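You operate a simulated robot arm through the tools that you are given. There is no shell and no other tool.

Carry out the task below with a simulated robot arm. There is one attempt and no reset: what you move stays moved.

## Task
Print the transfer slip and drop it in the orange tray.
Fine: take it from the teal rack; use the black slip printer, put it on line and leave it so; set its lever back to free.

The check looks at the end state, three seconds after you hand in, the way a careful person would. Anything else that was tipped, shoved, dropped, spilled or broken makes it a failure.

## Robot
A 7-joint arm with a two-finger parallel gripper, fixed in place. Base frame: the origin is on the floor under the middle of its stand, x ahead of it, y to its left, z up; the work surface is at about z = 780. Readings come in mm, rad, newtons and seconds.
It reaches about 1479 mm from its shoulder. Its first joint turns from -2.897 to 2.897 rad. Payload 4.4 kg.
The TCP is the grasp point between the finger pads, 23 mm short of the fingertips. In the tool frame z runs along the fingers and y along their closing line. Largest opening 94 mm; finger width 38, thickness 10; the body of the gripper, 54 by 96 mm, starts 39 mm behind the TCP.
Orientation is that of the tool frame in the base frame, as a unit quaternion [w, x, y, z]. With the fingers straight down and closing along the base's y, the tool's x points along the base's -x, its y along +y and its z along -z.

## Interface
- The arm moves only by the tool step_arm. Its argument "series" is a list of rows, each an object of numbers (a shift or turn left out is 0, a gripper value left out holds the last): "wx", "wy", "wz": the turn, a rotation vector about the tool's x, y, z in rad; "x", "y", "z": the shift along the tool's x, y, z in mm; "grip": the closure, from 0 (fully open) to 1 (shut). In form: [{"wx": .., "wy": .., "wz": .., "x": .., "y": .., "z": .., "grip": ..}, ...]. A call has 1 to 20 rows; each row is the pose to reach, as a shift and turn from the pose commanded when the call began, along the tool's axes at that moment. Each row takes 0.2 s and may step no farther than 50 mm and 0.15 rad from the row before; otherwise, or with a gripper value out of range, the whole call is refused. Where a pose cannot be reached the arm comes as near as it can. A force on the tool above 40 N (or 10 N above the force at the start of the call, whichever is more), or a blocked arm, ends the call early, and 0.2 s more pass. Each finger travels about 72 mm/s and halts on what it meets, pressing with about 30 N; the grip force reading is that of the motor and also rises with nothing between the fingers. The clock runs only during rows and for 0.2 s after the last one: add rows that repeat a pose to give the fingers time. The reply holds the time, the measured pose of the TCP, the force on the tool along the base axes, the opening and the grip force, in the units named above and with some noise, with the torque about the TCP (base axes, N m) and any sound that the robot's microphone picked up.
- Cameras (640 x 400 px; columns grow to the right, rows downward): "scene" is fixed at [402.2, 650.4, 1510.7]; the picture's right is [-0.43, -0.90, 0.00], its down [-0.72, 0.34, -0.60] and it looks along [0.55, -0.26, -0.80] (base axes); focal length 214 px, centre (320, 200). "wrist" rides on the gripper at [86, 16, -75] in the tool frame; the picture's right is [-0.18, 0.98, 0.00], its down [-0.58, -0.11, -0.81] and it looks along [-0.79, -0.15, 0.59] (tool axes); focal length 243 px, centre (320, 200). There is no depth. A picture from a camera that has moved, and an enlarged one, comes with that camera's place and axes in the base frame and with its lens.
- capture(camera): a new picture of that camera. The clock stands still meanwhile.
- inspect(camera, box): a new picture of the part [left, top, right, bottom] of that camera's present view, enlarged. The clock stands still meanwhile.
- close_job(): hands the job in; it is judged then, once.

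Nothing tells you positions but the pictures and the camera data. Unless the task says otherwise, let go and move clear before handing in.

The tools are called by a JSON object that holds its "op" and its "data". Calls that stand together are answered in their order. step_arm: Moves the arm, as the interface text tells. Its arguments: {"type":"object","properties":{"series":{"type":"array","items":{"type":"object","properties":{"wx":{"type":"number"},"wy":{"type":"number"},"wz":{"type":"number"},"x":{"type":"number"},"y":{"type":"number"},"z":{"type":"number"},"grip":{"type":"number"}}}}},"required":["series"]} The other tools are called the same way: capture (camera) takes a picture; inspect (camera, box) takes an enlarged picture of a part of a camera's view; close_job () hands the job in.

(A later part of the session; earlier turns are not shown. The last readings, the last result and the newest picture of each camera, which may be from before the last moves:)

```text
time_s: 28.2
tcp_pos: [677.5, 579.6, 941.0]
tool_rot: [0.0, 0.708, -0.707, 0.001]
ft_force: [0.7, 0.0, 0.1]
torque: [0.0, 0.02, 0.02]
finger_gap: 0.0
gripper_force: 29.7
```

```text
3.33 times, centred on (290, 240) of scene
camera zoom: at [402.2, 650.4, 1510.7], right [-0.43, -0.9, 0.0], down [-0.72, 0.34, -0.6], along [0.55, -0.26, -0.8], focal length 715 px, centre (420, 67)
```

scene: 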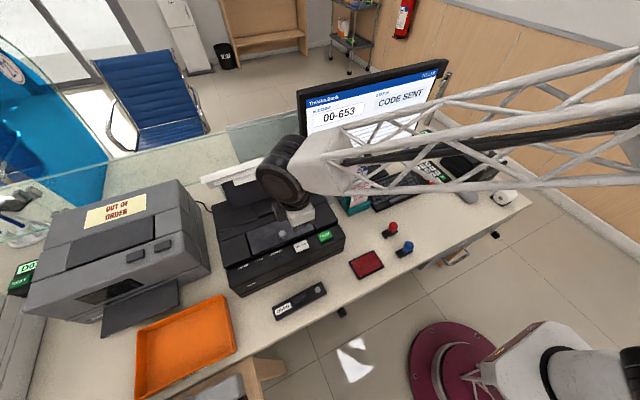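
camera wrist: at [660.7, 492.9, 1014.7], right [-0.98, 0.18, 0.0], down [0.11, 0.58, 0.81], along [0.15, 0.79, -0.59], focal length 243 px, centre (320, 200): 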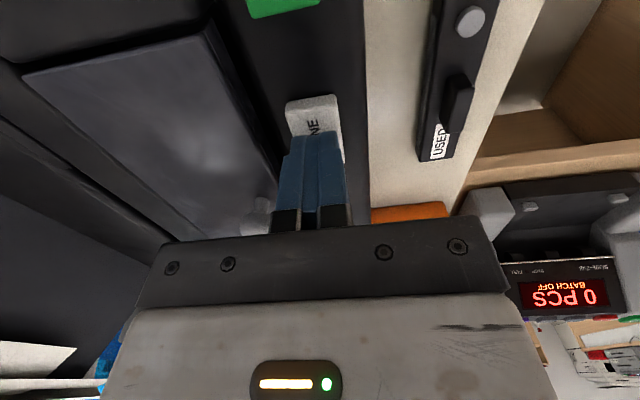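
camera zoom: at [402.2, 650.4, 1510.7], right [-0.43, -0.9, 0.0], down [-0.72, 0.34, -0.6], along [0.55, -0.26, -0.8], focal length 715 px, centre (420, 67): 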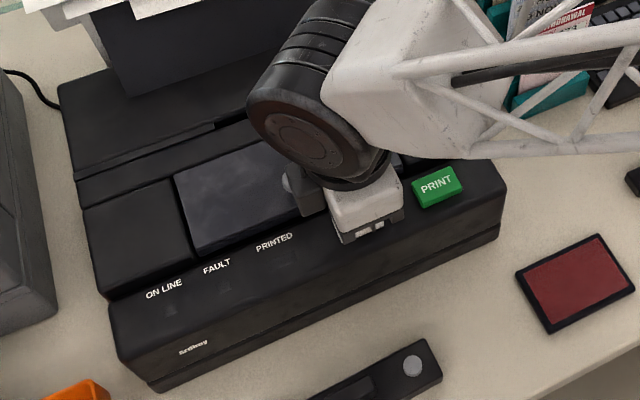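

The tip is centred above ON LINE. Pressing down now.

{"op": "step_arm", "data": {"series": [{"z": 6}, {"z": 8}, {"z": 10}, {"z": 12}, {"z": 13}]}}

{"op": "inspect", "data": {"camera": "scene", "box": [220, 180, 360, 300]}}

```text
time_s: 29.4
tcp_pos: [677.6, 579.6, 929.1]
tool_rot: [-0.001, -0.707, 0.707, 0.0]
ft_force: [-4.8, -2.3, 8.7]
torque: [-0.05, 0.1, -0.01]
finger_gap: 0.0
gripper_force: 30.6
heard: click
```

```text
3.33 times, centred on (290, 240) of scene
camera zoom: at [402.2, 650.4, 1510.7], right [-0.43, -0.9, 0.0], down [-0.72, 0.34, -0.6], along [0.55, -0.26, -0.8], focal length 715 px, centre (420, 67)
```

zoom: 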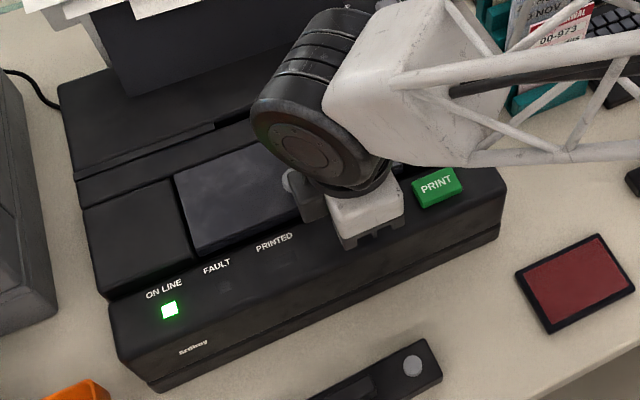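

The ON LINE lamp is green with no fault. I'll lift off, check it stays lit, and move over the rack to line up on the TRANSFER slip.

{"op": "step_arm", "data": {"series": [{"z": -45}, {"z": -90}, {"z": -135}, {"x": 40, "y": -20, "z": -150}, {"x": 80, "y": -40, "z": -165}, {"x": 120, "y": -62, "z": -181}, {"x": 160, "y": -88, "z": -181}, {"x": 200, "y": -114, "z": -181, "grip": 0.5}, {"x": 240, "y": -142, "z": -181}, {"x": 275, "y": -172, "z": -181}, {"x": 286, "y": -189, "z": -181}, {"x": 286, "y": -189, "z": -181}]}}

{"op": "capture", "data": {"camera": "wrist"}}

{"op": "capture", "data": {"camera": "scene"}}

{"op": "inspect", "data": {"camera": "wrist", "box": [220, 20, 420, 145]}}

{"op": "inspect", "data": {"camera": "scene", "box": [220, 180, 380, 280]}}

```text
time_s: 32.0
tcp_pos: [865.2, 296.3, 1108.6]
tool_rot: [0.0, 0.707, -0.707, 0.0]
ft_force: [-0.8, -0.6, 0.1]
torque: [0.01, -0.03, 0.01]
finger_gap: 47.0
gripper_force: 0.1
```

```text
taken
camera wrist: at [848.3, 209.0, 1183.0], right [-0.98, 0.18, 0.0], down [0.11, 0.58, 0.81], along [0.15, 0.79, -0.59], focal length 243 px, centre (320, 200)
```

wrist: 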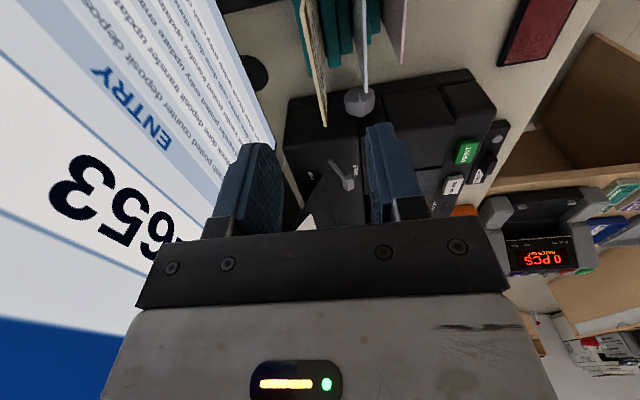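

```text
taken
```

scene: 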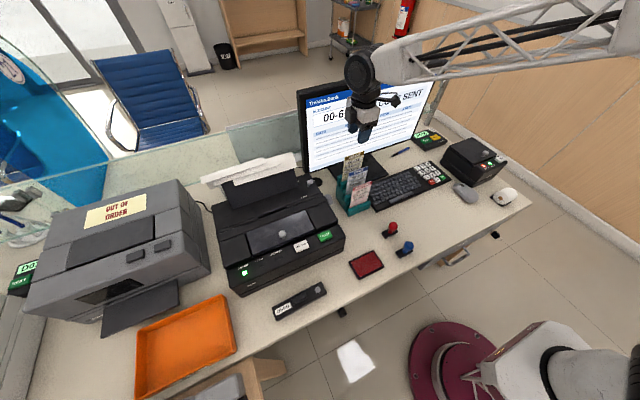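

```text
3.20 times, centred on (320, 82) of wrist
camera zoom: at [848.3, 209.0, 1183.0], right [-0.98, 0.18, 0.0], down [0.11, 0.58, 0.81], along [0.15, 0.79, -0.59], focal length 776 px, centre (320, 576)
```

zoom: 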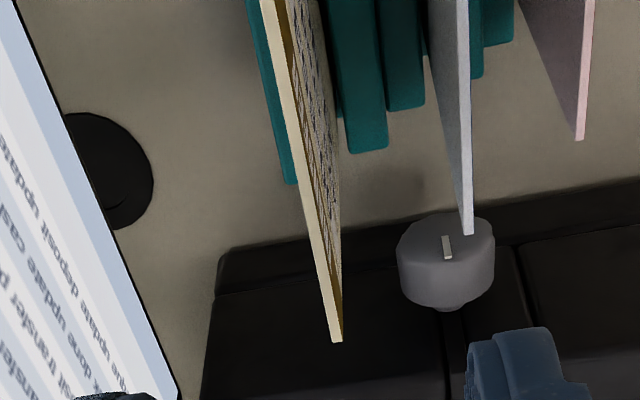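

```text
4.00 times, centred on (300, 230) of scene
camera zoom: at [402.2, 650.4, 1510.7], right [-0.43, -0.9, 0.0], down [-0.72, 0.34, -0.6], along [0.55, -0.26, -0.8], focal length 858 px, centre (400, 80)
```

zoom: 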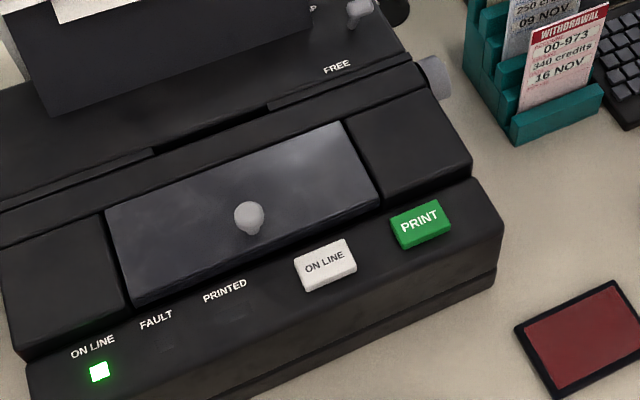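

The ON LINE lamp stays lit. The wrist view confirms the TRANSFER slip at x ≈ 867.7, y 255–334, top 1015. I'll lower so the fingers straddle it, staying above the DEPOSIT slip.

{"op": "step_arm", "data": {"series": [{"x": 1.8, "y": -2.5, "z": 30, "grip": 0.55}, {"x": 1.8, "y": -2.5, "z": 60}, {"x": 1.8, "y": -2.5, "z": 80}, {"x": 1.8, "y": -2.5, "z": 92}, {"x": 1.8, "y": -2.5, "z": 100}, {"x": 1.8, "y": -2.5, "z": 100}]}}

{"op": "capture", "data": {"camera": "wrist"}}

{"op": "inspect", "data": {"camera": "scene", "box": [320, 110, 420, 220]}}

```text
time_s: 33.4
tcp_pos: [869.1, 292.9, 1008.4]
tool_rot: [0.0, 0.707, -0.707, -0.001]
ft_force: [0.5, 0.2, -0.7]
torque: [0.01, -0.02, -0.01]
finger_gap: 42.2
gripper_force: 0.1
```

```text
taken
camera wrist: at [851.5, 205.1, 1082.7], right [-0.98, 0.18, 0.0], down [0.11, 0.58, 0.81], along [0.15, 0.79, -0.59], focal length 243 px, centre (320, 200)
```

wrist: 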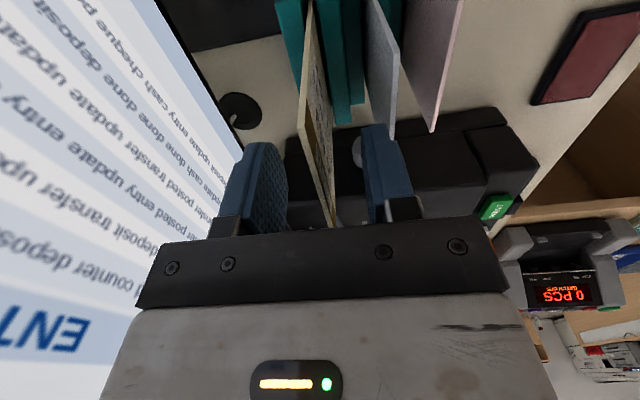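

```text
3.64 times, centred on (370, 165) of scene
camera zoom: at [402.2, 650.4, 1510.7], right [-0.43, -0.9, 0.0], down [-0.72, 0.34, -0.6], along [0.55, -0.26, -0.8], focal length 780 px, centre (138, 327)
```

zoom: 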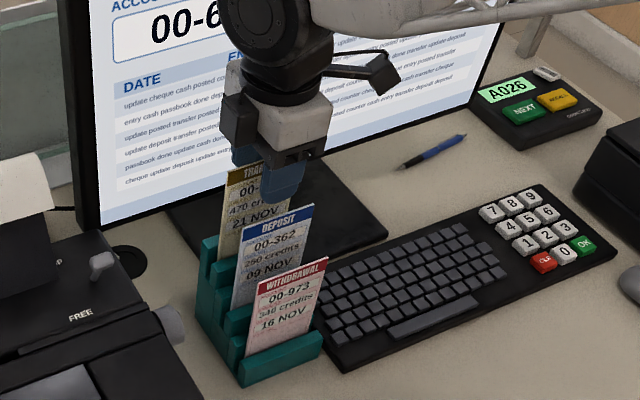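

The slip sits between the fingers, centred. Closing to grip it.

{"op": "step_arm", "data": {"series": [{"grip": 0.8}, {"grip": 1}, {"grip": 1}, {"grip": 1}]}}

{"op": "capture", "data": {"camera": "wrist"}}

```text
time_s: 34.4
tcp_pos: [869.4, 291.9, 1009.1]
tool_rot: [0.001, -0.707, 0.707, 0.0]
ft_force: [1.1, 0.8, -0.6]
torque: [0.02, 0.03, 0.03]
finger_gap: 1.4
gripper_force: 29.8
```

```text
taken
camera wrist: at [851.5, 205.1, 1082.7], right [-0.98, 0.18, 0.0], down [0.11, 0.58, 0.81], along [0.15, 0.79, -0.59], focal length 243 px, centre (320, 200)
```

wrist: 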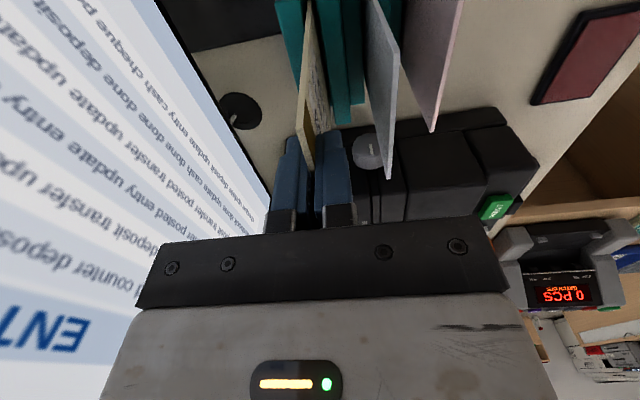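

It's gripped with a 1.4 mm gap. I'll lift it straight up.

{"op": "step_arm", "data": {"series": [{"z": -10, "grip": 1}, {"z": -25}, {"z": -45}, {"z": -70}, {"z": -105}, {"z": -145}, {"z": -170}, {"z": -170}]}}

{"op": "capture", "data": {"camera": "wrist"}}

{"op": "capture", "data": {"camera": "scene"}}

{"op": "inspect", "data": {"camera": "scene", "box": [310, 60, 430, 220]}}

```text
time_s: 36.2
tcp_pos: [868.6, 291.7, 1179.1]
tool_rot: [-0.001, 0.707, -0.707, 0.0]
ft_force: [0.1, -0.8, -0.1]
torque: [-0.02, -0.02, 0.01]
finger_gap: 1.3
gripper_force: 30.2
```

```text
taken
camera wrist: at [851.9, 204.9, 1252.9], right [-0.98, 0.18, 0.0], down [0.11, 0.58, 0.81], along [0.15, 0.79, -0.59], focal length 243 px, centre (320, 200)
```

wrist: 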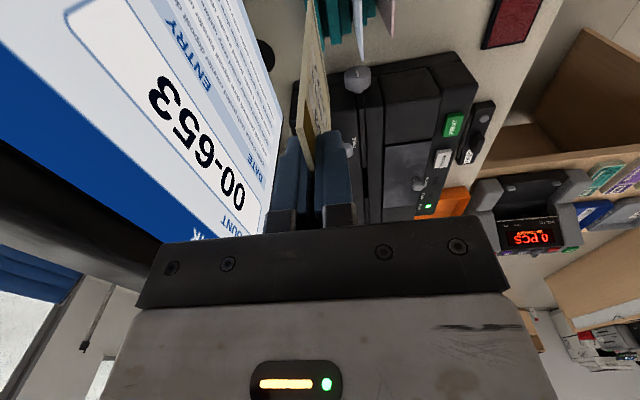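

```text
taken
```

scene: 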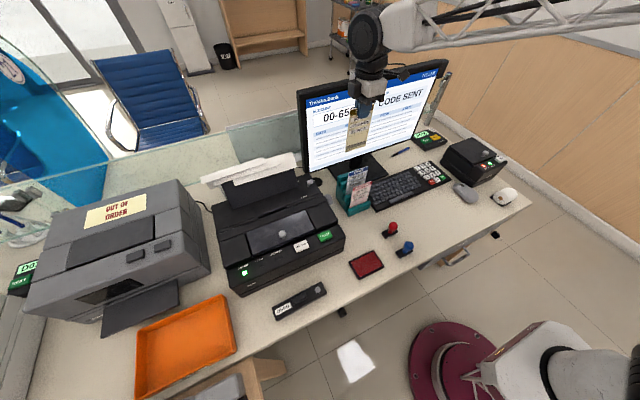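

```text
2.50 times, centred on (370, 140) of scene
camera zoom: at [402.2, 650.4, 1510.7], right [-0.43, -0.9, 0.0], down [-0.72, 0.34, -0.6], along [0.55, -0.26, -0.8], focal length 536 px, centre (195, 350)
```

zoom: 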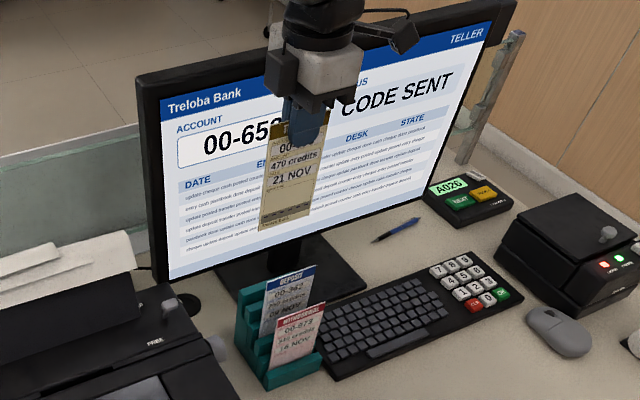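

The slip is held cleanly, with its bottom about 135 mm below the TCP. The other slips look undisturbed. I'll carry it over to the printer slot while staying high.

{"op": "step_arm", "data": {"series": [{"x": -40, "y": 10, "grip": 1}, {"x": -85, "y": 20}, {"x": -130, "y": 30}, {"x": -175, "y": 40}, {"x": -220, "y": 45}, {"x": -265, "y": 45}, {"x": -300, "y": 44}, {"x": -327, "y": 41}, {"x": -327, "y": 41, "z": 30}, {"x": -327, "y": 41, "z": 60}, {"x": -327, "y": 41, "z": 60}]}}

{"op": "capture", "data": {"camera": "wrist"}}

{"op": "inspect", "data": {"camera": "wrist", "box": [240, 0, 400, 100]}}

{"op": "inspect", "data": {"camera": "scene", "box": [200, 120, 360, 250]}}

```text
time_s: 38.6
tcp_pos: [826.3, 620.1, 1119.2]
tool_rot: [0.0, 0.707, -0.707, -0.001]
ft_force: [0.5, 0.8, 0.1]
torque: [-0.02, -0.03, -0.04]
finger_gap: 1.5
gripper_force: 30.5
```

```text
taken
camera wrist: at [809.8, 533.1, 1193.3], right [-0.98, 0.18, 0.0], down [0.11, 0.58, 0.81], along [0.15, 0.79, -0.59], focal length 243 px, centre (320, 200)
```

wrist: 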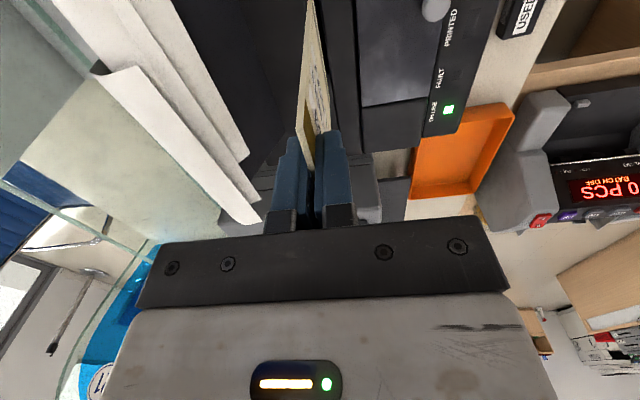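

```text
4.00 times, centred on (320, 50) of wrist
camera zoom: at [809.8, 533.1, 1193.3], right [-0.98, 0.18, 0.0], down [0.11, 0.58, 0.81], along [0.15, 0.79, -0.59], focal length 970 px, centre (320, 800)
```

zoom: 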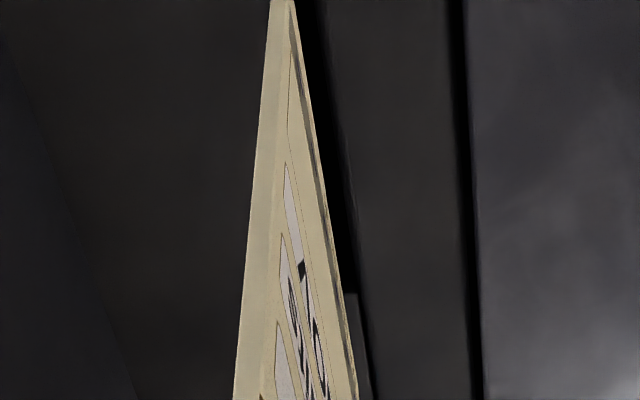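

```text
3.08 times, centred on (280, 185) of scene
camera zoom: at [402.2, 650.4, 1510.7], right [-0.43, -0.9, 0.0], down [-0.72, 0.34, -0.6], along [0.55, -0.26, -0.8], focal length 660 px, centre (443, 246)
```

zoom: 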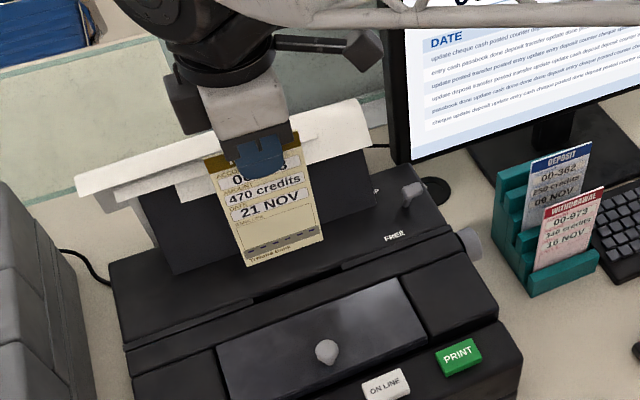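

The slot spans roughly x 822–832 and y 569–669. I'll shift the slip a few millimetres to centre it and lower until its edge is just above the slot.

{"op": "step_arm", "data": {"series": [{"x": 4, "y": -0.7, "z": 15, "grip": 1}, {"x": 4, "y": -0.7, "z": 35}, {"x": 4, "y": -0.7, "z": 52}, {"x": 4, "y": -0.7, "z": 58}, {"x": 4, "y": -0.7, "z": 58}]}}

{"op": "inspect", "data": {"camera": "wrist", "box": [240, 0, 400, 100]}}

{"op": "inspect", "data": {"camera": "scene", "box": [210, 160, 340, 240]}}

```text
time_s: 39.8
tcp_pos: [827.8, 615.7, 1060.4]
tool_rot: [0.0, 0.707, -0.707, 0.001]
ft_force: [-0.1, -1.2, 0.4]
torque: [0.01, 0.0, -0.02]
finger_gap: 1.5
gripper_force: 30.6
```

```text
4.00 times, centred on (320, 50) of wrist
camera zoom: at [810.4, 528.6, 1135.1], right [-0.98, 0.18, 0.0], down [0.11, 0.58, 0.81], along [0.15, 0.79, -0.59], focal length 970 px, centre (320, 800)
```

zoom: 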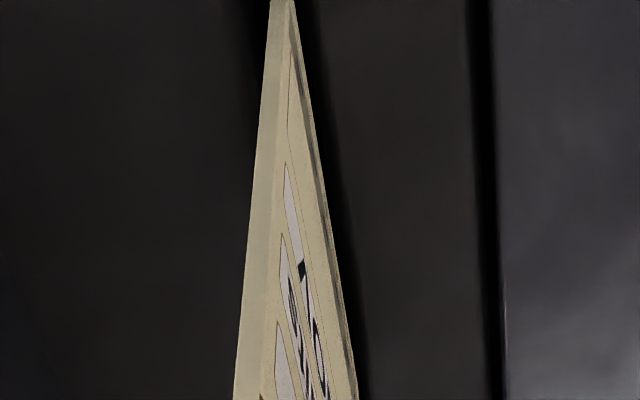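

```text
4.92 times, centred on (275, 200) of scene
camera zoom: at [402.2, 650.4, 1510.7], right [-0.43, -0.9, 0.0], down [-0.72, 0.34, -0.6], along [0.55, -0.26, -0.8], focal length 1056 px, centre (542, 200)
```

zoom: 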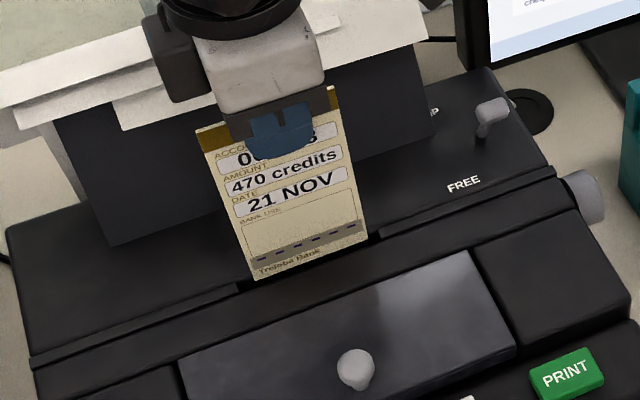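

The slip is aligned between the strips. I'll lower it slowly into the slot.

{"op": "step_arm", "data": {"series": [{"z": 5, "grip": 1}, {"z": 10}, {"z": 15}, {"z": 20}, {"z": 25}, {"z": 30}]}}

{"op": "inspect", "data": {"camera": "scene", "box": [210, 160, 340, 240]}}

{"op": "inspect", "data": {"camera": "wrist", "box": [240, 0, 400, 100]}}

```text
time_s: 41.2
tcp_pos: [827.7, 615.4, 1031.2]
tool_rot: [0.0, 0.707, -0.707, 0.0]
ft_force: [0.7, -0.3, 0.3]
torque: [-0.02, 0.05, 0.01]
finger_gap: 1.3
gripper_force: 29.5
```

```text
4.92 times, centred on (275, 200) of scene
camera zoom: at [402.2, 650.4, 1510.7], right [-0.43, -0.9, 0.0], down [-0.72, 0.34, -0.6], along [0.55, -0.26, -0.8], focal length 1056 px, centre (542, 200)
```

zoom: 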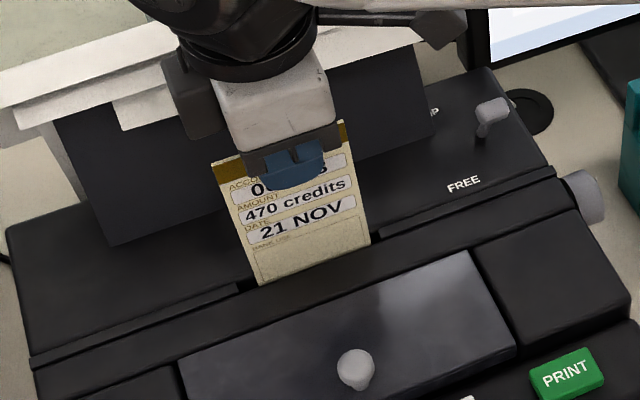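

```text
4.00 times, centred on (320, 50) of wrist
camera zoom: at [810.9, 527.4, 1104.9], right [-0.98, 0.18, 0.0], down [0.11, 0.58, 0.81], along [0.15, 0.79, -0.59], focal length 970 px, centre (320, 800)
```

zoom: 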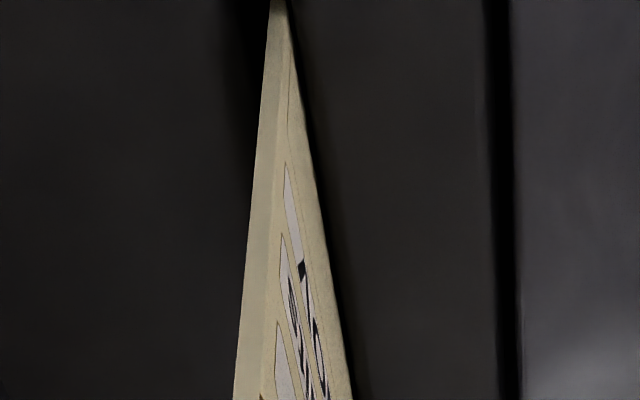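

The slip has entered about 20 mm with no resistance. Continuing down.

{"op": "step_arm", "data": {"series": [{"z": 5, "grip": 1}, {"z": 10}, {"z": 15}, {"z": 20}, {"z": 25}]}}

{"op": "inspect", "data": {"camera": "scene", "box": [210, 160, 340, 240]}}

```text
time_s: 42.4
tcp_pos: [828.7, 615.8, 1006.2]
tool_rot: [0.0, 0.707, -0.707, 0.0]
ft_force: [-0.9, 0.2, -0.6]
torque: [0.0, -0.01, 0.0]
finger_gap: 1.6
gripper_force: 29.7
```

```text
4.92 times, centred on (275, 200) of scene
camera zoom: at [402.2, 650.4, 1510.7], right [-0.43, -0.9, 0.0], down [-0.72, 0.34, -0.6], along [0.55, -0.26, -0.8], focal length 1056 px, centre (542, 200)
```

zoom: 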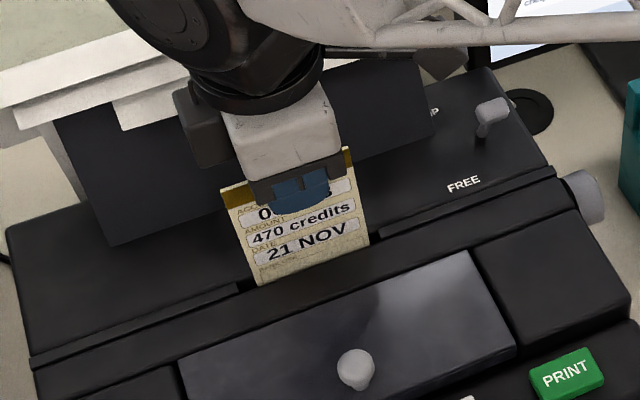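

{"op": "step_arm", "data": {"series": [{"z": 4, "grip": 1}, {"z": 8}, {"z": 12}, {"z": 16}]}}

{"op": "inspect", "data": {"camera": "scene", "box": [210, 160, 340, 240]}}

```text
time_s: 43.4
tcp_pos: [827.9, 615.9, 989.7]
tool_rot: [0.0, -0.707, 0.707, 0.0]
ft_force: [-0.4, 0.0, 0.4]
torque: [0.02, -0.02, 0.0]
finger_gap: 1.4
gripper_force: 29.8
```

```text
4.92 times, centred on (275, 200) of scene
camera zoom: at [402.2, 650.4, 1510.7], right [-0.43, -0.9, 0.0], down [-0.72, 0.34, -0.6], along [0.55, -0.26, -0.8], focal length 1056 px, centre (542, 200)
```

zoom: 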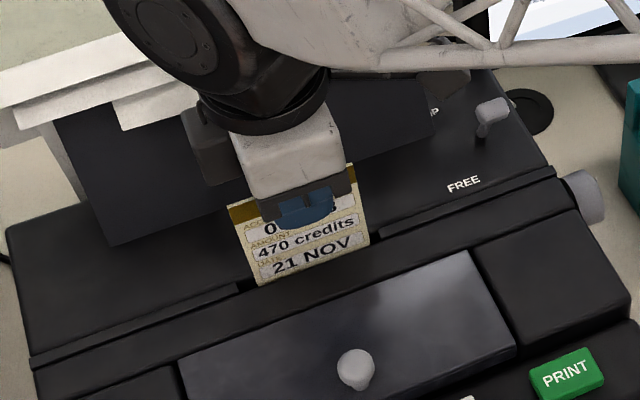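

{"op": "step_arm", "data": {"series": [{"z": 3, "grip": 1}, {"z": 6}, {"z": 9}, {"z": 12}]}}

{"op": "inspect", "data": {"camera": "scene", "box": [210, 160, 340, 240]}}

```text
time_s: 44.4
tcp_pos: [828.9, 616.2, 977.6]
tool_rot: [-0.001, 0.707, -0.707, 0.0]
ft_force: [0.2, 0.2, -0.5]
torque: [-0.01, 0.03, 0.0]
finger_gap: 1.3
gripper_force: 30.0
```

```text
4.92 times, centred on (275, 200) of scene
camera zoom: at [402.2, 650.4, 1510.7], right [-0.43, -0.9, 0.0], down [-0.72, 0.34, -0.6], along [0.55, -0.26, -0.8], focal length 1056 px, centre (542, 200)
```

zoom: 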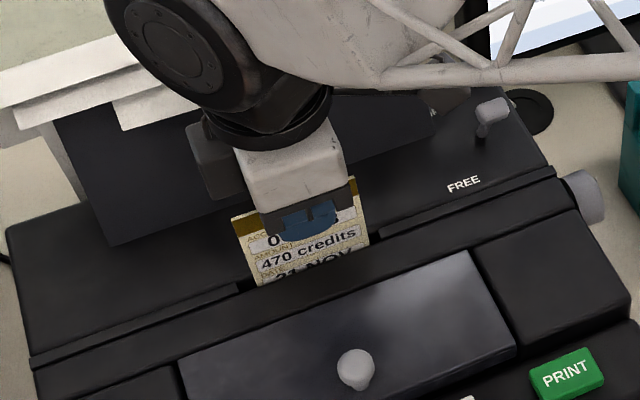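

{"op": "step_arm", "data": {"series": [{"z": 3, "grip": 1}, {"z": 6}, {"z": 9}, {"z": 12}]}}

{"op": "inspect", "data": {"camera": "scene", "box": [210, 160, 340, 240]}}

{"op": "capture", "data": {"camera": "wrist"}}

```text
time_s: 45.4
tcp_pos: [829.5, 615.7, 969.6]
tool_rot: [-0.003, 0.708, -0.707, 0.0]
ft_force: [-1.4, 1.9, 31.7]
torque: [0.06, 0.09, 0.0]
finger_gap: 2.1
gripper_force: 29.6
```

```text
4.92 times, centred on (275, 200) of scene
camera zoom: at [402.2, 650.4, 1510.7], right [-0.43, -0.9, 0.0], down [-0.72, 0.34, -0.6], along [0.55, -0.26, -0.8], focal length 1056 px, centre (542, 200)
```

zoom: 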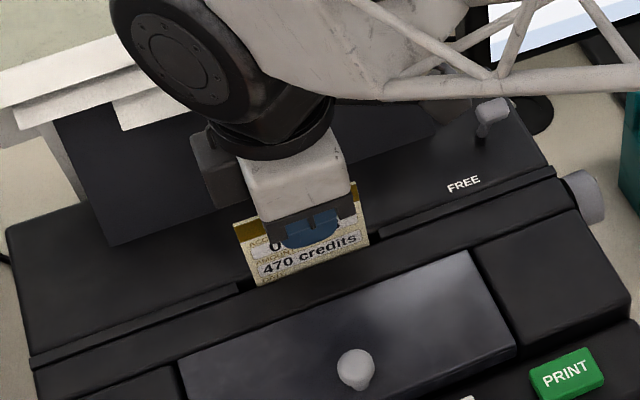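

```text
taken
camera wrist: at [811.2, 528.2, 1043.1], right [-0.98, 0.18, 0.0], down [0.11, 0.58, 0.81], along [0.15, 0.79, -0.59], focal length 243 px, centre (320, 200)
```

wrist: 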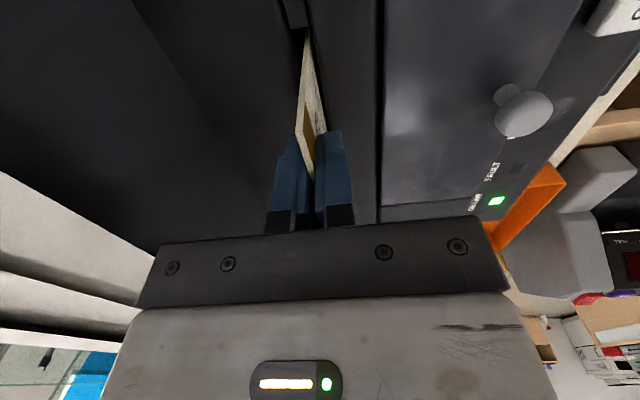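

The slip has reached its stop at about 81 mm depth. I'll relieve the pressure, release gently, and rise clear.

{"op": "step_arm", "data": {"series": [{"z": -2, "grip": 1}, {"z": -4}, {"z": -4}]}}

{"op": "step_arm", "data": {"series": [{"grip": 0.85}, {"grip": 0.7}, {"grip": 0.6}, {"grip": 0.6}]}}

{"op": "inspect", "data": {"camera": "scene", "box": [210, 160, 340, 240]}}

{"op": "capture", "data": {"camera": "wrist"}}

```text
time_s: 46.2
tcp_pos: [827.6, 615.5, 969.9]
tool_rot: [0.0, 0.708, -0.707, 0.0]
ft_force: [0.6, 1.9, 16.1]
torque: [0.1, -0.13, -0.01]
finger_gap: 1.7
gripper_force: 30.2
```

```text
time_s: 47.2
tcp_pos: [828.9, 615.9, 969.6]
tool_rot: [0.0, -0.707, 0.707, 0.0]
ft_force: [-0.4, 0.8, -0.4]
torque: [0.01, -0.01, 0.03]
finger_gap: 37.5
gripper_force: 0.1
```

```text
4.92 times, centred on (275, 200) of scene
camera zoom: at [402.2, 650.4, 1510.7], right [-0.43, -0.9, 0.0], down [-0.72, 0.34, -0.6], along [0.55, -0.26, -0.8], focal length 1056 px, centre (542, 200)
```

zoom: 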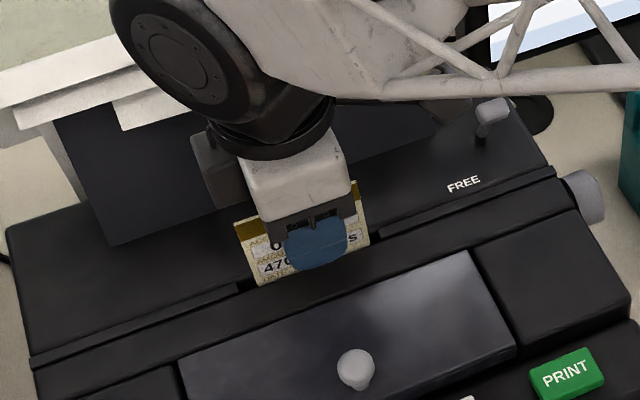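

```text
taken
camera wrist: at [811.0, 528.0, 1043.5], right [-0.98, 0.18, 0.0], down [0.11, 0.58, 0.81], along [0.15, 0.79, -0.59], focal length 243 px, centre (320, 200)
```

wrist: 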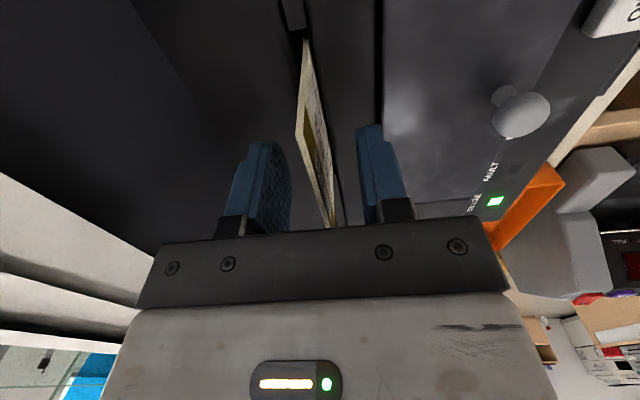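

The slip stands free in the slot. Rising straight up.

{"op": "step_arm", "data": {"series": [{"z": -15}, {"z": -40}, {"z": -80}, {"z": -120}, {"z": -120}]}}

{"op": "capture", "data": {"camera": "wrist"}}

{"op": "inspect", "data": {"camera": "scene", "box": [210, 150, 350, 240]}}

```text
time_s: 48.4
tcp_pos: [827.2, 613.6, 1090.6]
tool_rot: [0.001, 0.707, -0.707, 0.0]
ft_force: [0.3, -0.6, 0.2]
torque: [-0.02, -0.02, 0.02]
finger_gap: 37.5
gripper_force: 0.1
```

```text
taken
camera wrist: at [810.5, 525.9, 1165.5], right [-0.98, 0.18, 0.0], down [0.11, 0.58, 0.81], along [0.15, 0.79, -0.59], focal length 243 px, centre (320, 200)
```

wrist: 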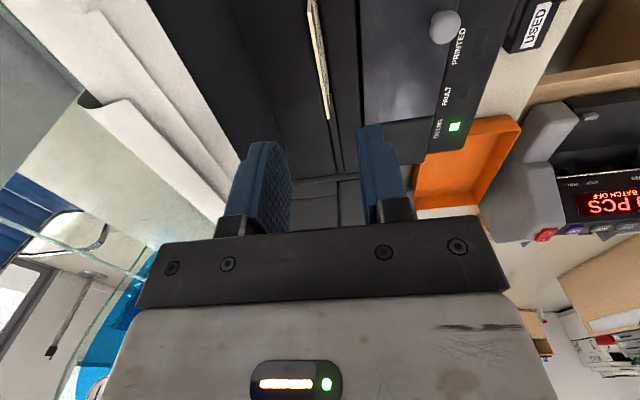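

```text
4.44 times, centred on (280, 195) of scene
camera zoom: at [402.2, 650.4, 1510.7], right [-0.43, -0.9, 0.0], down [-0.72, 0.34, -0.6], along [0.55, -0.26, -0.8], focal length 953 px, centre (498, 222)
```

zoom: 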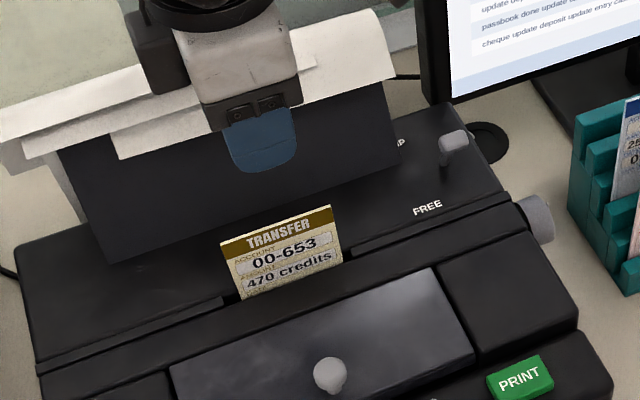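

The slip stands upright and visible in the slot. Next the lever: I'll close the fingers, tilt the hand back for clearance from the paper stack, and approach from the front.

{"op": "step_arm", "data": {"series": [{"x": 40, "y": 10, "z": 5, "wx": 0.08, "grip": 1}, {"x": 80, "y": 20, "z": 10, "wx": 0.16}, {"x": 120, "y": 30, "z": 20, "wx": 0.24}, {"x": 157, "y": 42, "z": 30, "wx": 0.3}, {"x": 157, "y": 42, "z": 30, "wx": 0.3}]}}

{"op": "capture", "data": {"camera": "wrist"}}

{"op": "inspect", "data": {"camera": "wrist", "box": [200, 20, 360, 130]}}

{"op": "inspect", "data": {"camera": "scene", "box": [250, 140, 350, 215]}}

```text
time_s: 49.6
tcp_pos: [786.2, 456.7, 1058.9]
tool_rot: [-0.106, 0.7, -0.698, 0.105]
ft_force: [0.2, 0.0, -0.2]
torque: [-0.02, 0.0, 0.03]
finger_gap: 0.1
gripper_force: 29.9
```

```text
taken
camera wrist: at [747.9, 369.7, 1124.9], right [-0.94, 0.18, -0.29], down [-0.14, 0.58, 0.8], along [0.32, 0.79, -0.52], focal length 243 px, centre (320, 200)
```

wrist: 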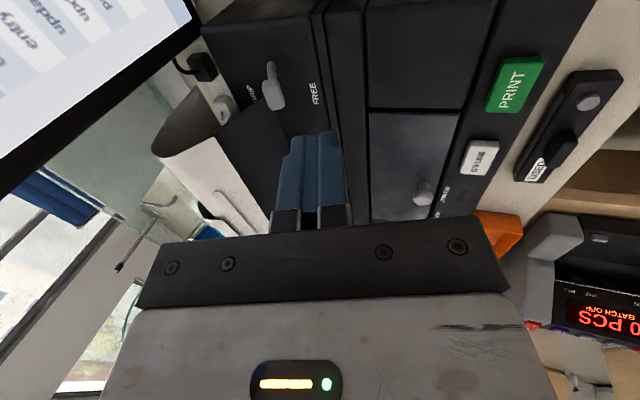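

```text
3.64 times, centred on (280, 75) of wrist
camera zoom: at [747.9, 369.7, 1124.9], right [-0.94, 0.18, -0.29], down [-0.14, 0.58, 0.8], along [0.32, 0.79, -0.52], focal length 882 px, centre (466, 654)
```

zoom: 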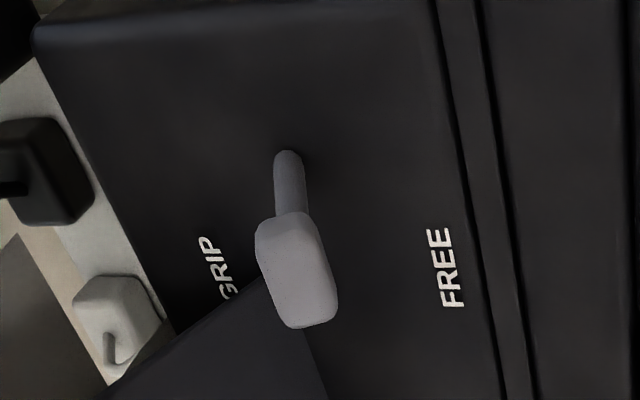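

```text
5.33 times, centred on (300, 178) of scene
camera zoom: at [402.2, 650.4, 1510.7], right [-0.43, -0.9, 0.0], down [-0.72, 0.34, -0.6], along [0.55, -0.26, -0.8], focal length 1144 px, centre (427, 320)
```

zoom: 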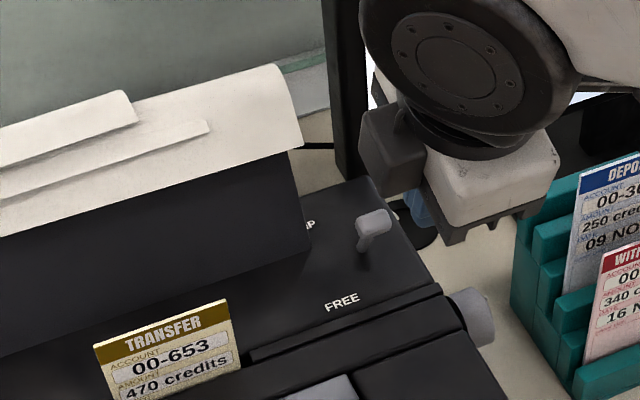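

The lever is confirmed at FREE: its base is at x ≈ 882 and its head leans toward the robot at x ≈ 856. I'll lower the closed fingers in front of it.

{"op": "step_arm", "data": {"series": [{"x": -2, "y": -0.1, "z": 25, "grip": 1}, {"x": -4, "y": -0.2, "z": 50}, {"x": -6, "y": -0.3, "z": 75}, {"x": -7, "y": -0.3, "z": 96}, {"x": -7, "y": -0.3, "z": 96}]}}

{"op": "capture", "data": {"camera": "wrist"}}

{"op": "inspect", "data": {"camera": "scene", "box": [250, 140, 350, 215]}}

```text
time_s: 50.8
tcp_pos: [815.1, 465.5, 968.6]
tool_rot: [-0.106, 0.7, -0.698, 0.106]
ft_force: [0.6, -0.2, -0.7]
torque: [-0.01, -0.04, -0.01]
finger_gap: 0.1
gripper_force: 30.1
```

```text
taken
camera wrist: at [777.2, 377.9, 1034.7], right [-0.94, 0.18, -0.29], down [-0.13, 0.58, 0.8], along [0.32, 0.79, -0.52], focal length 243 px, centre (320, 200)
```

wrist: 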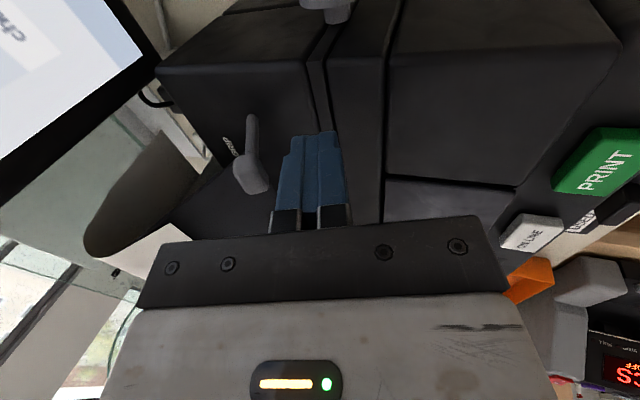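

```text
5.33 times, centred on (300, 178) of scene
camera zoom: at [402.2, 650.4, 1510.7], right [-0.43, -0.9, 0.0], down [-0.72, 0.34, -0.6], along [0.55, -0.26, -0.8], focal length 1144 px, centre (427, 320)
```

zoom: 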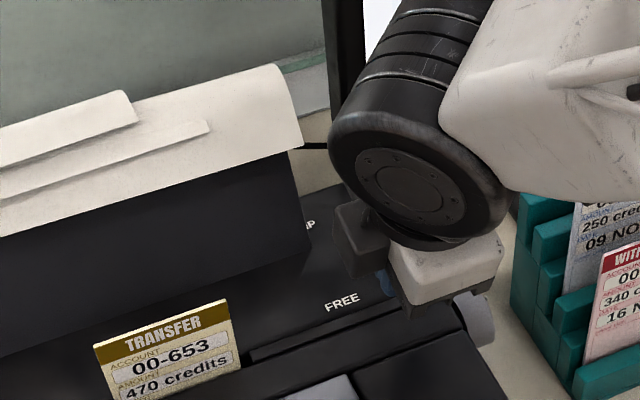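

The lever head is just beyond the fingers. Pushing toward GRIP in small steps.

{"op": "step_arm", "data": {"series": [{"y": -9.55, "z": 2.96, "grip": 1}, {"y": -19.1, "z": 5.9}, {"y": -23.9, "z": 7.4}, {"y": -28.7, "z": 8.9}, {"y": -33.4, "z": 10.3}, {"y": -38.2, "z": 11.8}]}}

{"op": "capture", "data": {"camera": "wrist"}}

```text
time_s: 52.2
tcp_pos: [853.3, 466.0, 973.7]
tool_rot: [0.109, -0.699, 0.699, -0.108]
ft_force: [-3.1, -2.6, 4.4]
torque: [-0.01, 0.02, -0.02]
finger_gap: 0.0
gripper_force: 29.6
stopped in row 6: the force on the tool passed its limit at 42 N (the readings are from after the stop); the commanded pose is now the measured one
```

```text
taken
camera wrist: at [814.8, 378.6, 1039.1], right [-0.94, 0.18, -0.29], down [-0.14, 0.58, 0.8], along [0.32, 0.79, -0.52], focal length 243 px, centre (320, 200)
```

wrist: 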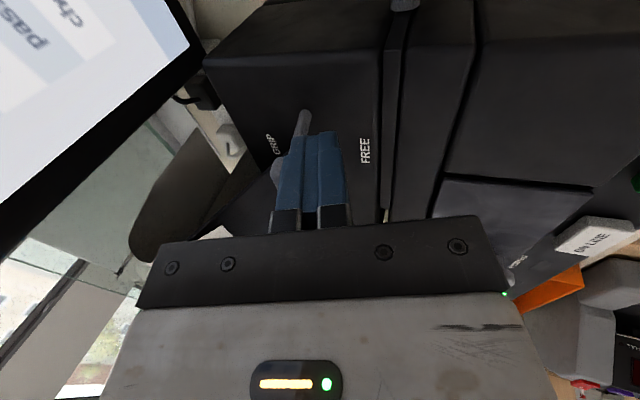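

The push hit the force limit partway. I'll look closely at how far the lever moved.

{"op": "inspect", "data": {"camera": "wrist", "box": [230, 80, 390, 190]}}

{"op": "inspect", "data": {"camera": "scene", "box": [270, 150, 350, 215]}}

```text
3.64 times, centred on (310, 135) of wrist
camera zoom: at [814.8, 378.6, 1039.1], right [-0.94, 0.18, -0.29], down [-0.14, 0.58, 0.8], along [0.32, 0.79, -0.52], focal length 882 px, centre (356, 436)
```

zoom: 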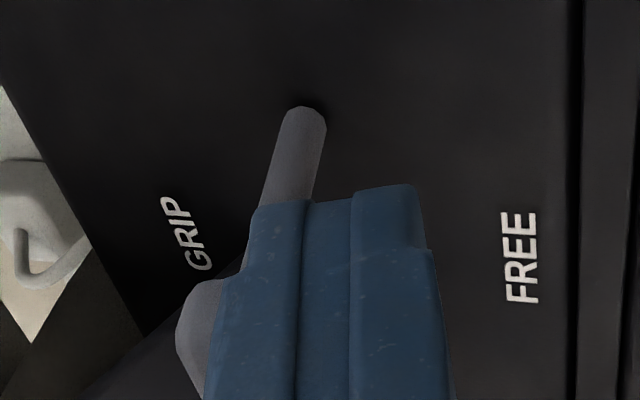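

```text
6.15 times, centred on (310, 182) of scene
camera zoom: at [402.2, 650.4, 1510.7], right [-0.43, -0.9, 0.0], down [-0.72, 0.34, -0.6], along [0.55, -0.26, -0.8], focal length 1320 px, centre (382, 308)
```

zoom: 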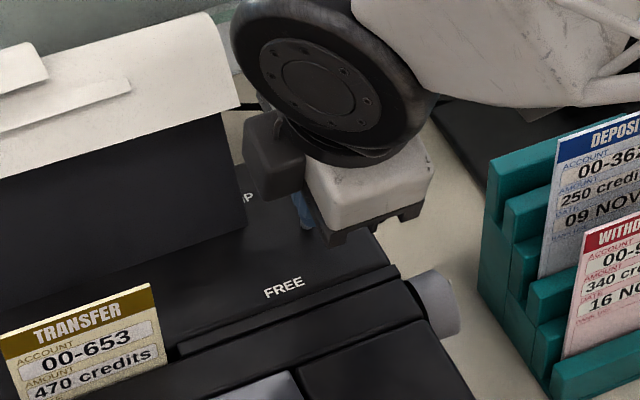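

The lever swung about 16° of its travel. The force came from the head dragging the finger upward as it arced, so I'll follow the lever's arc from here.

{"op": "step_arm", "data": {"series": [{"y": -3, "z": 0.5, "grip": 1}, {"y": -5.97, "z": 1.01}, {"y": -9, "z": 1.8}, {"y": -11.76, "z": 2.59}]}}

{"op": "inspect", "data": {"camera": "wrist", "box": [230, 80, 390, 190]}}

```text
time_s: 53.2
tcp_pos: [865.8, 466.0, 973.0]
tool_rot: [0.107, -0.699, 0.699, -0.106]
ft_force: [-0.7, -0.2, -0.6]
torque: [-0.02, 0.01, -0.03]
finger_gap: 0.0
gripper_force: 30.5
```

```text
3.64 times, centred on (310, 135) of wrist
camera zoom: at [827.0, 378.3, 1039.0], right [-0.94, 0.18, -0.29], down [-0.14, 0.58, 0.8], along [0.32, 0.79, -0.52], focal length 882 px, centre (356, 436)
```

zoom: 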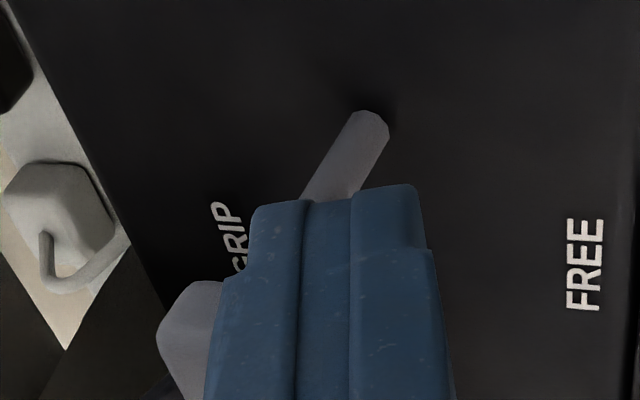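

The lever is past centre and the force is near zero. Continuing along the arc to the GRIP end.

{"op": "step_arm", "data": {"series": [{"y": -5.6, "z": 2.2, "grip": 1}, {"y": -11, "z": 5.0}, {"y": -16, "z": 8.4}, {"y": -20, "z": 11.5}]}}

{"op": "inspect", "data": {"camera": "wrist", "box": [230, 80, 390, 190]}}

{"op": "inspect", "data": {"camera": "scene", "box": [200, 150, 350, 290]}}

```text
time_s: 54.0
tcp_pos: [881.2, 467.8, 972.8]
tool_rot: [-0.108, 0.699, -0.699, 0.106]
ft_force: [-30.5, -6.4, 12.0]
torque: [-0.08, 0.39, 0.01]
finger_gap: 0.0
gripper_force: 30.0
stopped in row 4: the force on the tool passed its limit at 54 N (the readings are from after the stop); the commanded pose is now the measured one
```

```text
3.64 times, centred on (310, 135) of wrist
camera zoom: at [842.1, 379.6, 1038.1], right [-0.94, 0.18, -0.29], down [-0.14, 0.58, 0.8], along [0.32, 0.79, -0.52], focal length 882 px, centre (356, 436)
```

zoom: 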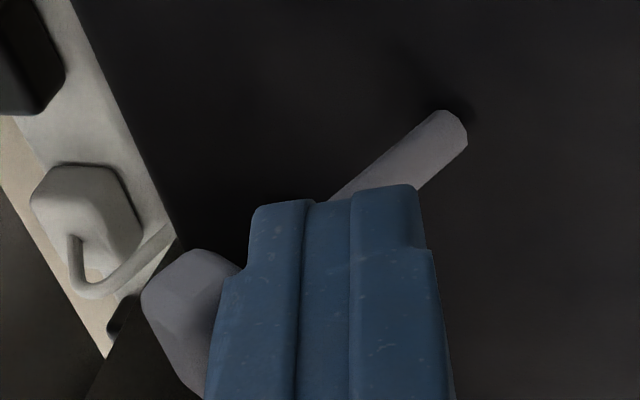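

```text
2.86 times, centred on (275, 220) of scene
camera zoom: at [402.2, 650.4, 1510.7], right [-0.43, -0.9, 0.0], down [-0.72, 0.34, -0.6], along [0.55, -0.26, -0.8], focal length 613 px, centre (449, 143)
```

zoom: 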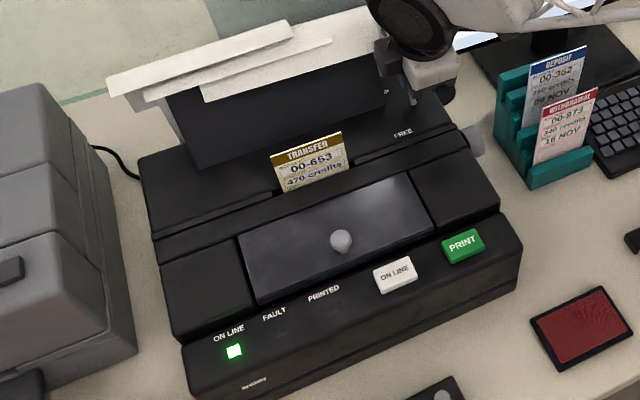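

The lever has reached its end stop at GRIP. I'll back off, rise, and check it stays there.

{"op": "step_arm", "data": {"series": [{"y": 6, "z": -1.9, "grip": 1}, {"y": 15, "z": -4.6}, {"y": 23.9, "z": -7.4}, {"y": 19.7, "z": -48}, {"y": 13.1, "z": -93}, {"y": 5.7, "z": -117}, {"y": 5.7, "z": -117}]}}

{"op": "inspect", "data": {"camera": "wrist", "box": [200, 0, 400, 130]}}

{"op": "inspect", "data": {"camera": "scene", "box": [200, 150, 350, 290]}}

```text
time_s: 55.6
tcp_pos: [841.9, 465.2, 1080.3]
tool_rot: [-0.106, 0.699, -0.699, 0.106]
ft_force: [-0.1, -0.4, 0.8]
torque: [-0.02, 0.01, 0.02]
finger_gap: 0.2
gripper_force: 29.8
```

```text
3.08 times, centred on (300, 65) of wrist
camera zoom: at [803.6, 377.8, 1146.8], right [-0.94, 0.18, -0.29], down [-0.14, 0.58, 0.8], along [0.32, 0.79, -0.52], focal length 746 px, centre (382, 615)
```

zoom: 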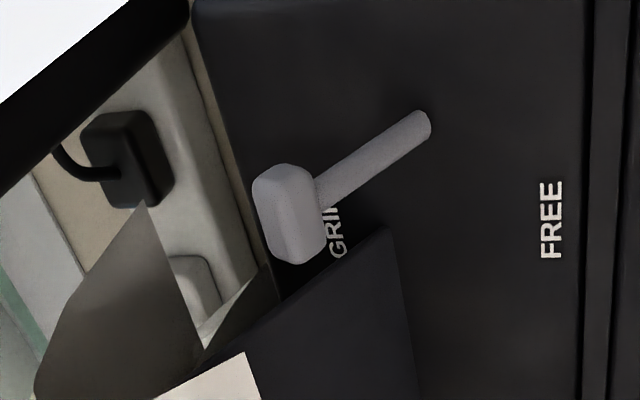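

```text
2.86 times, centred on (275, 220) of scene
camera zoom: at [402.2, 650.4, 1510.7], right [-0.43, -0.9, 0.0], down [-0.72, 0.34, -0.6], along [0.55, -0.26, -0.8], focal length 613 px, centre (449, 143)
```

zoom: 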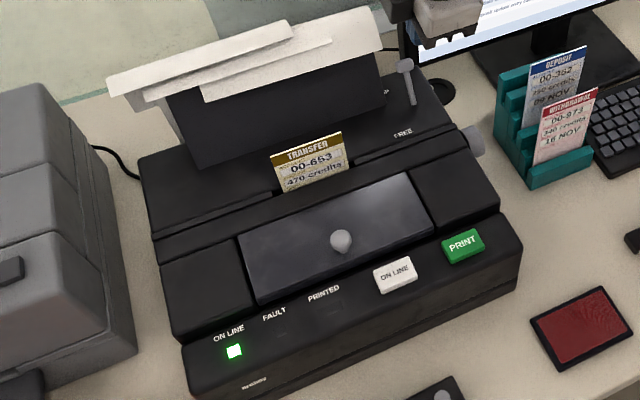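

The lever stays at GRIP, ON LINE is lit and there's no fault. Now to the PRINT button.

{"op": "step_arm", "data": {"series": [{"x": -7, "y": 36, "z": 5.7, "wx": -0.06, "grip": 1}, {"x": -14, "y": 71, "z": 11.4, "wx": -0.12}, {"x": -21, "y": 107, "z": 17.1, "wx": -0.18}, {"x": -28, "y": 143, "z": 22.8, "wx": -0.24}, {"x": -34, "y": 178, "z": 28.5, "wx": -0.3}, {"x": -34, "y": 178, "z": 28.5, "wx": -0.3}]}}

{"op": "capture", "data": {"camera": "wrist"}}

```text
time_s: 57.0
tcp_pos: [677.8, 500.3, 1000.5]
tool_rot: [0.002, -0.707, 0.707, 0.0]
ft_force: [0.7, 0.1, 0.1]
torque: [0.01, -0.03, -0.03]
finger_gap: 0.3
gripper_force: 29.9
```

```text
taken
camera wrist: at [660.8, 412.6, 1074.6], right [-0.98, 0.18, 0.0], down [0.11, 0.58, 0.81], along [0.15, 0.79, -0.59], focal length 243 px, centre (320, 200)
```

wrist: 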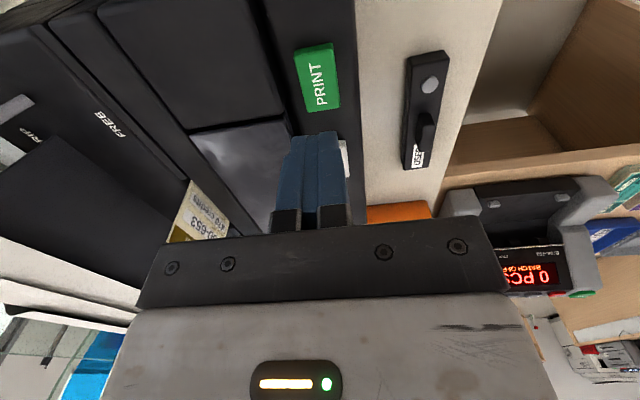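

PRINT is directly below. Pressing it.

{"op": "step_arm", "data": {"series": [{"x": 1, "y": -1, "z": 30, "grip": 1}, {"x": 1, "y": -1, "z": 60}, {"x": 1, "y": -1, "z": 68}, {"x": 1, "y": -1, "z": 71}, {"x": 1, "y": -1, "z": 73}, {"x": 1, "y": -1, "z": 74.5}]}}

{"op": "inspect", "data": {"camera": "scene", "box": [200, 150, 350, 290]}}

```text
time_s: 58.4
tcp_pos: [681.3, 500.8, 927.4]
tool_rot: [-0.002, 0.708, -0.706, 0.001]
ft_force: [-6.0, 2.1, 11.1]
torque: [0.0, 0.12, -0.04]
finger_gap: 0.0
gripper_force: 29.5
heard: click
```

```text
2.86 times, centred on (275, 220) of scene
camera zoom: at [402.2, 650.4, 1510.7], right [-0.43, -0.9, 0.0], down [-0.72, 0.34, -0.6], along [0.55, -0.26, -0.8], focal length 613 px, centre (449, 143)
```

zoom: 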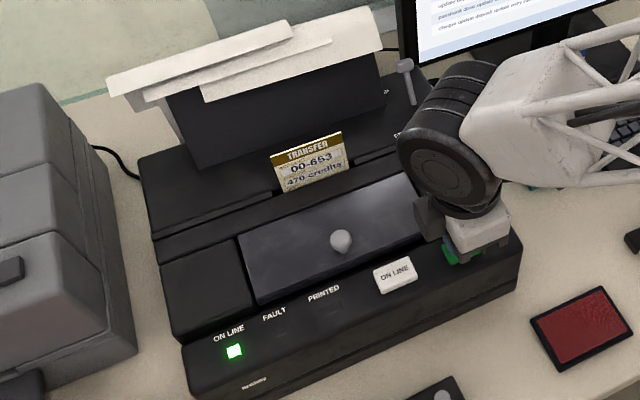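

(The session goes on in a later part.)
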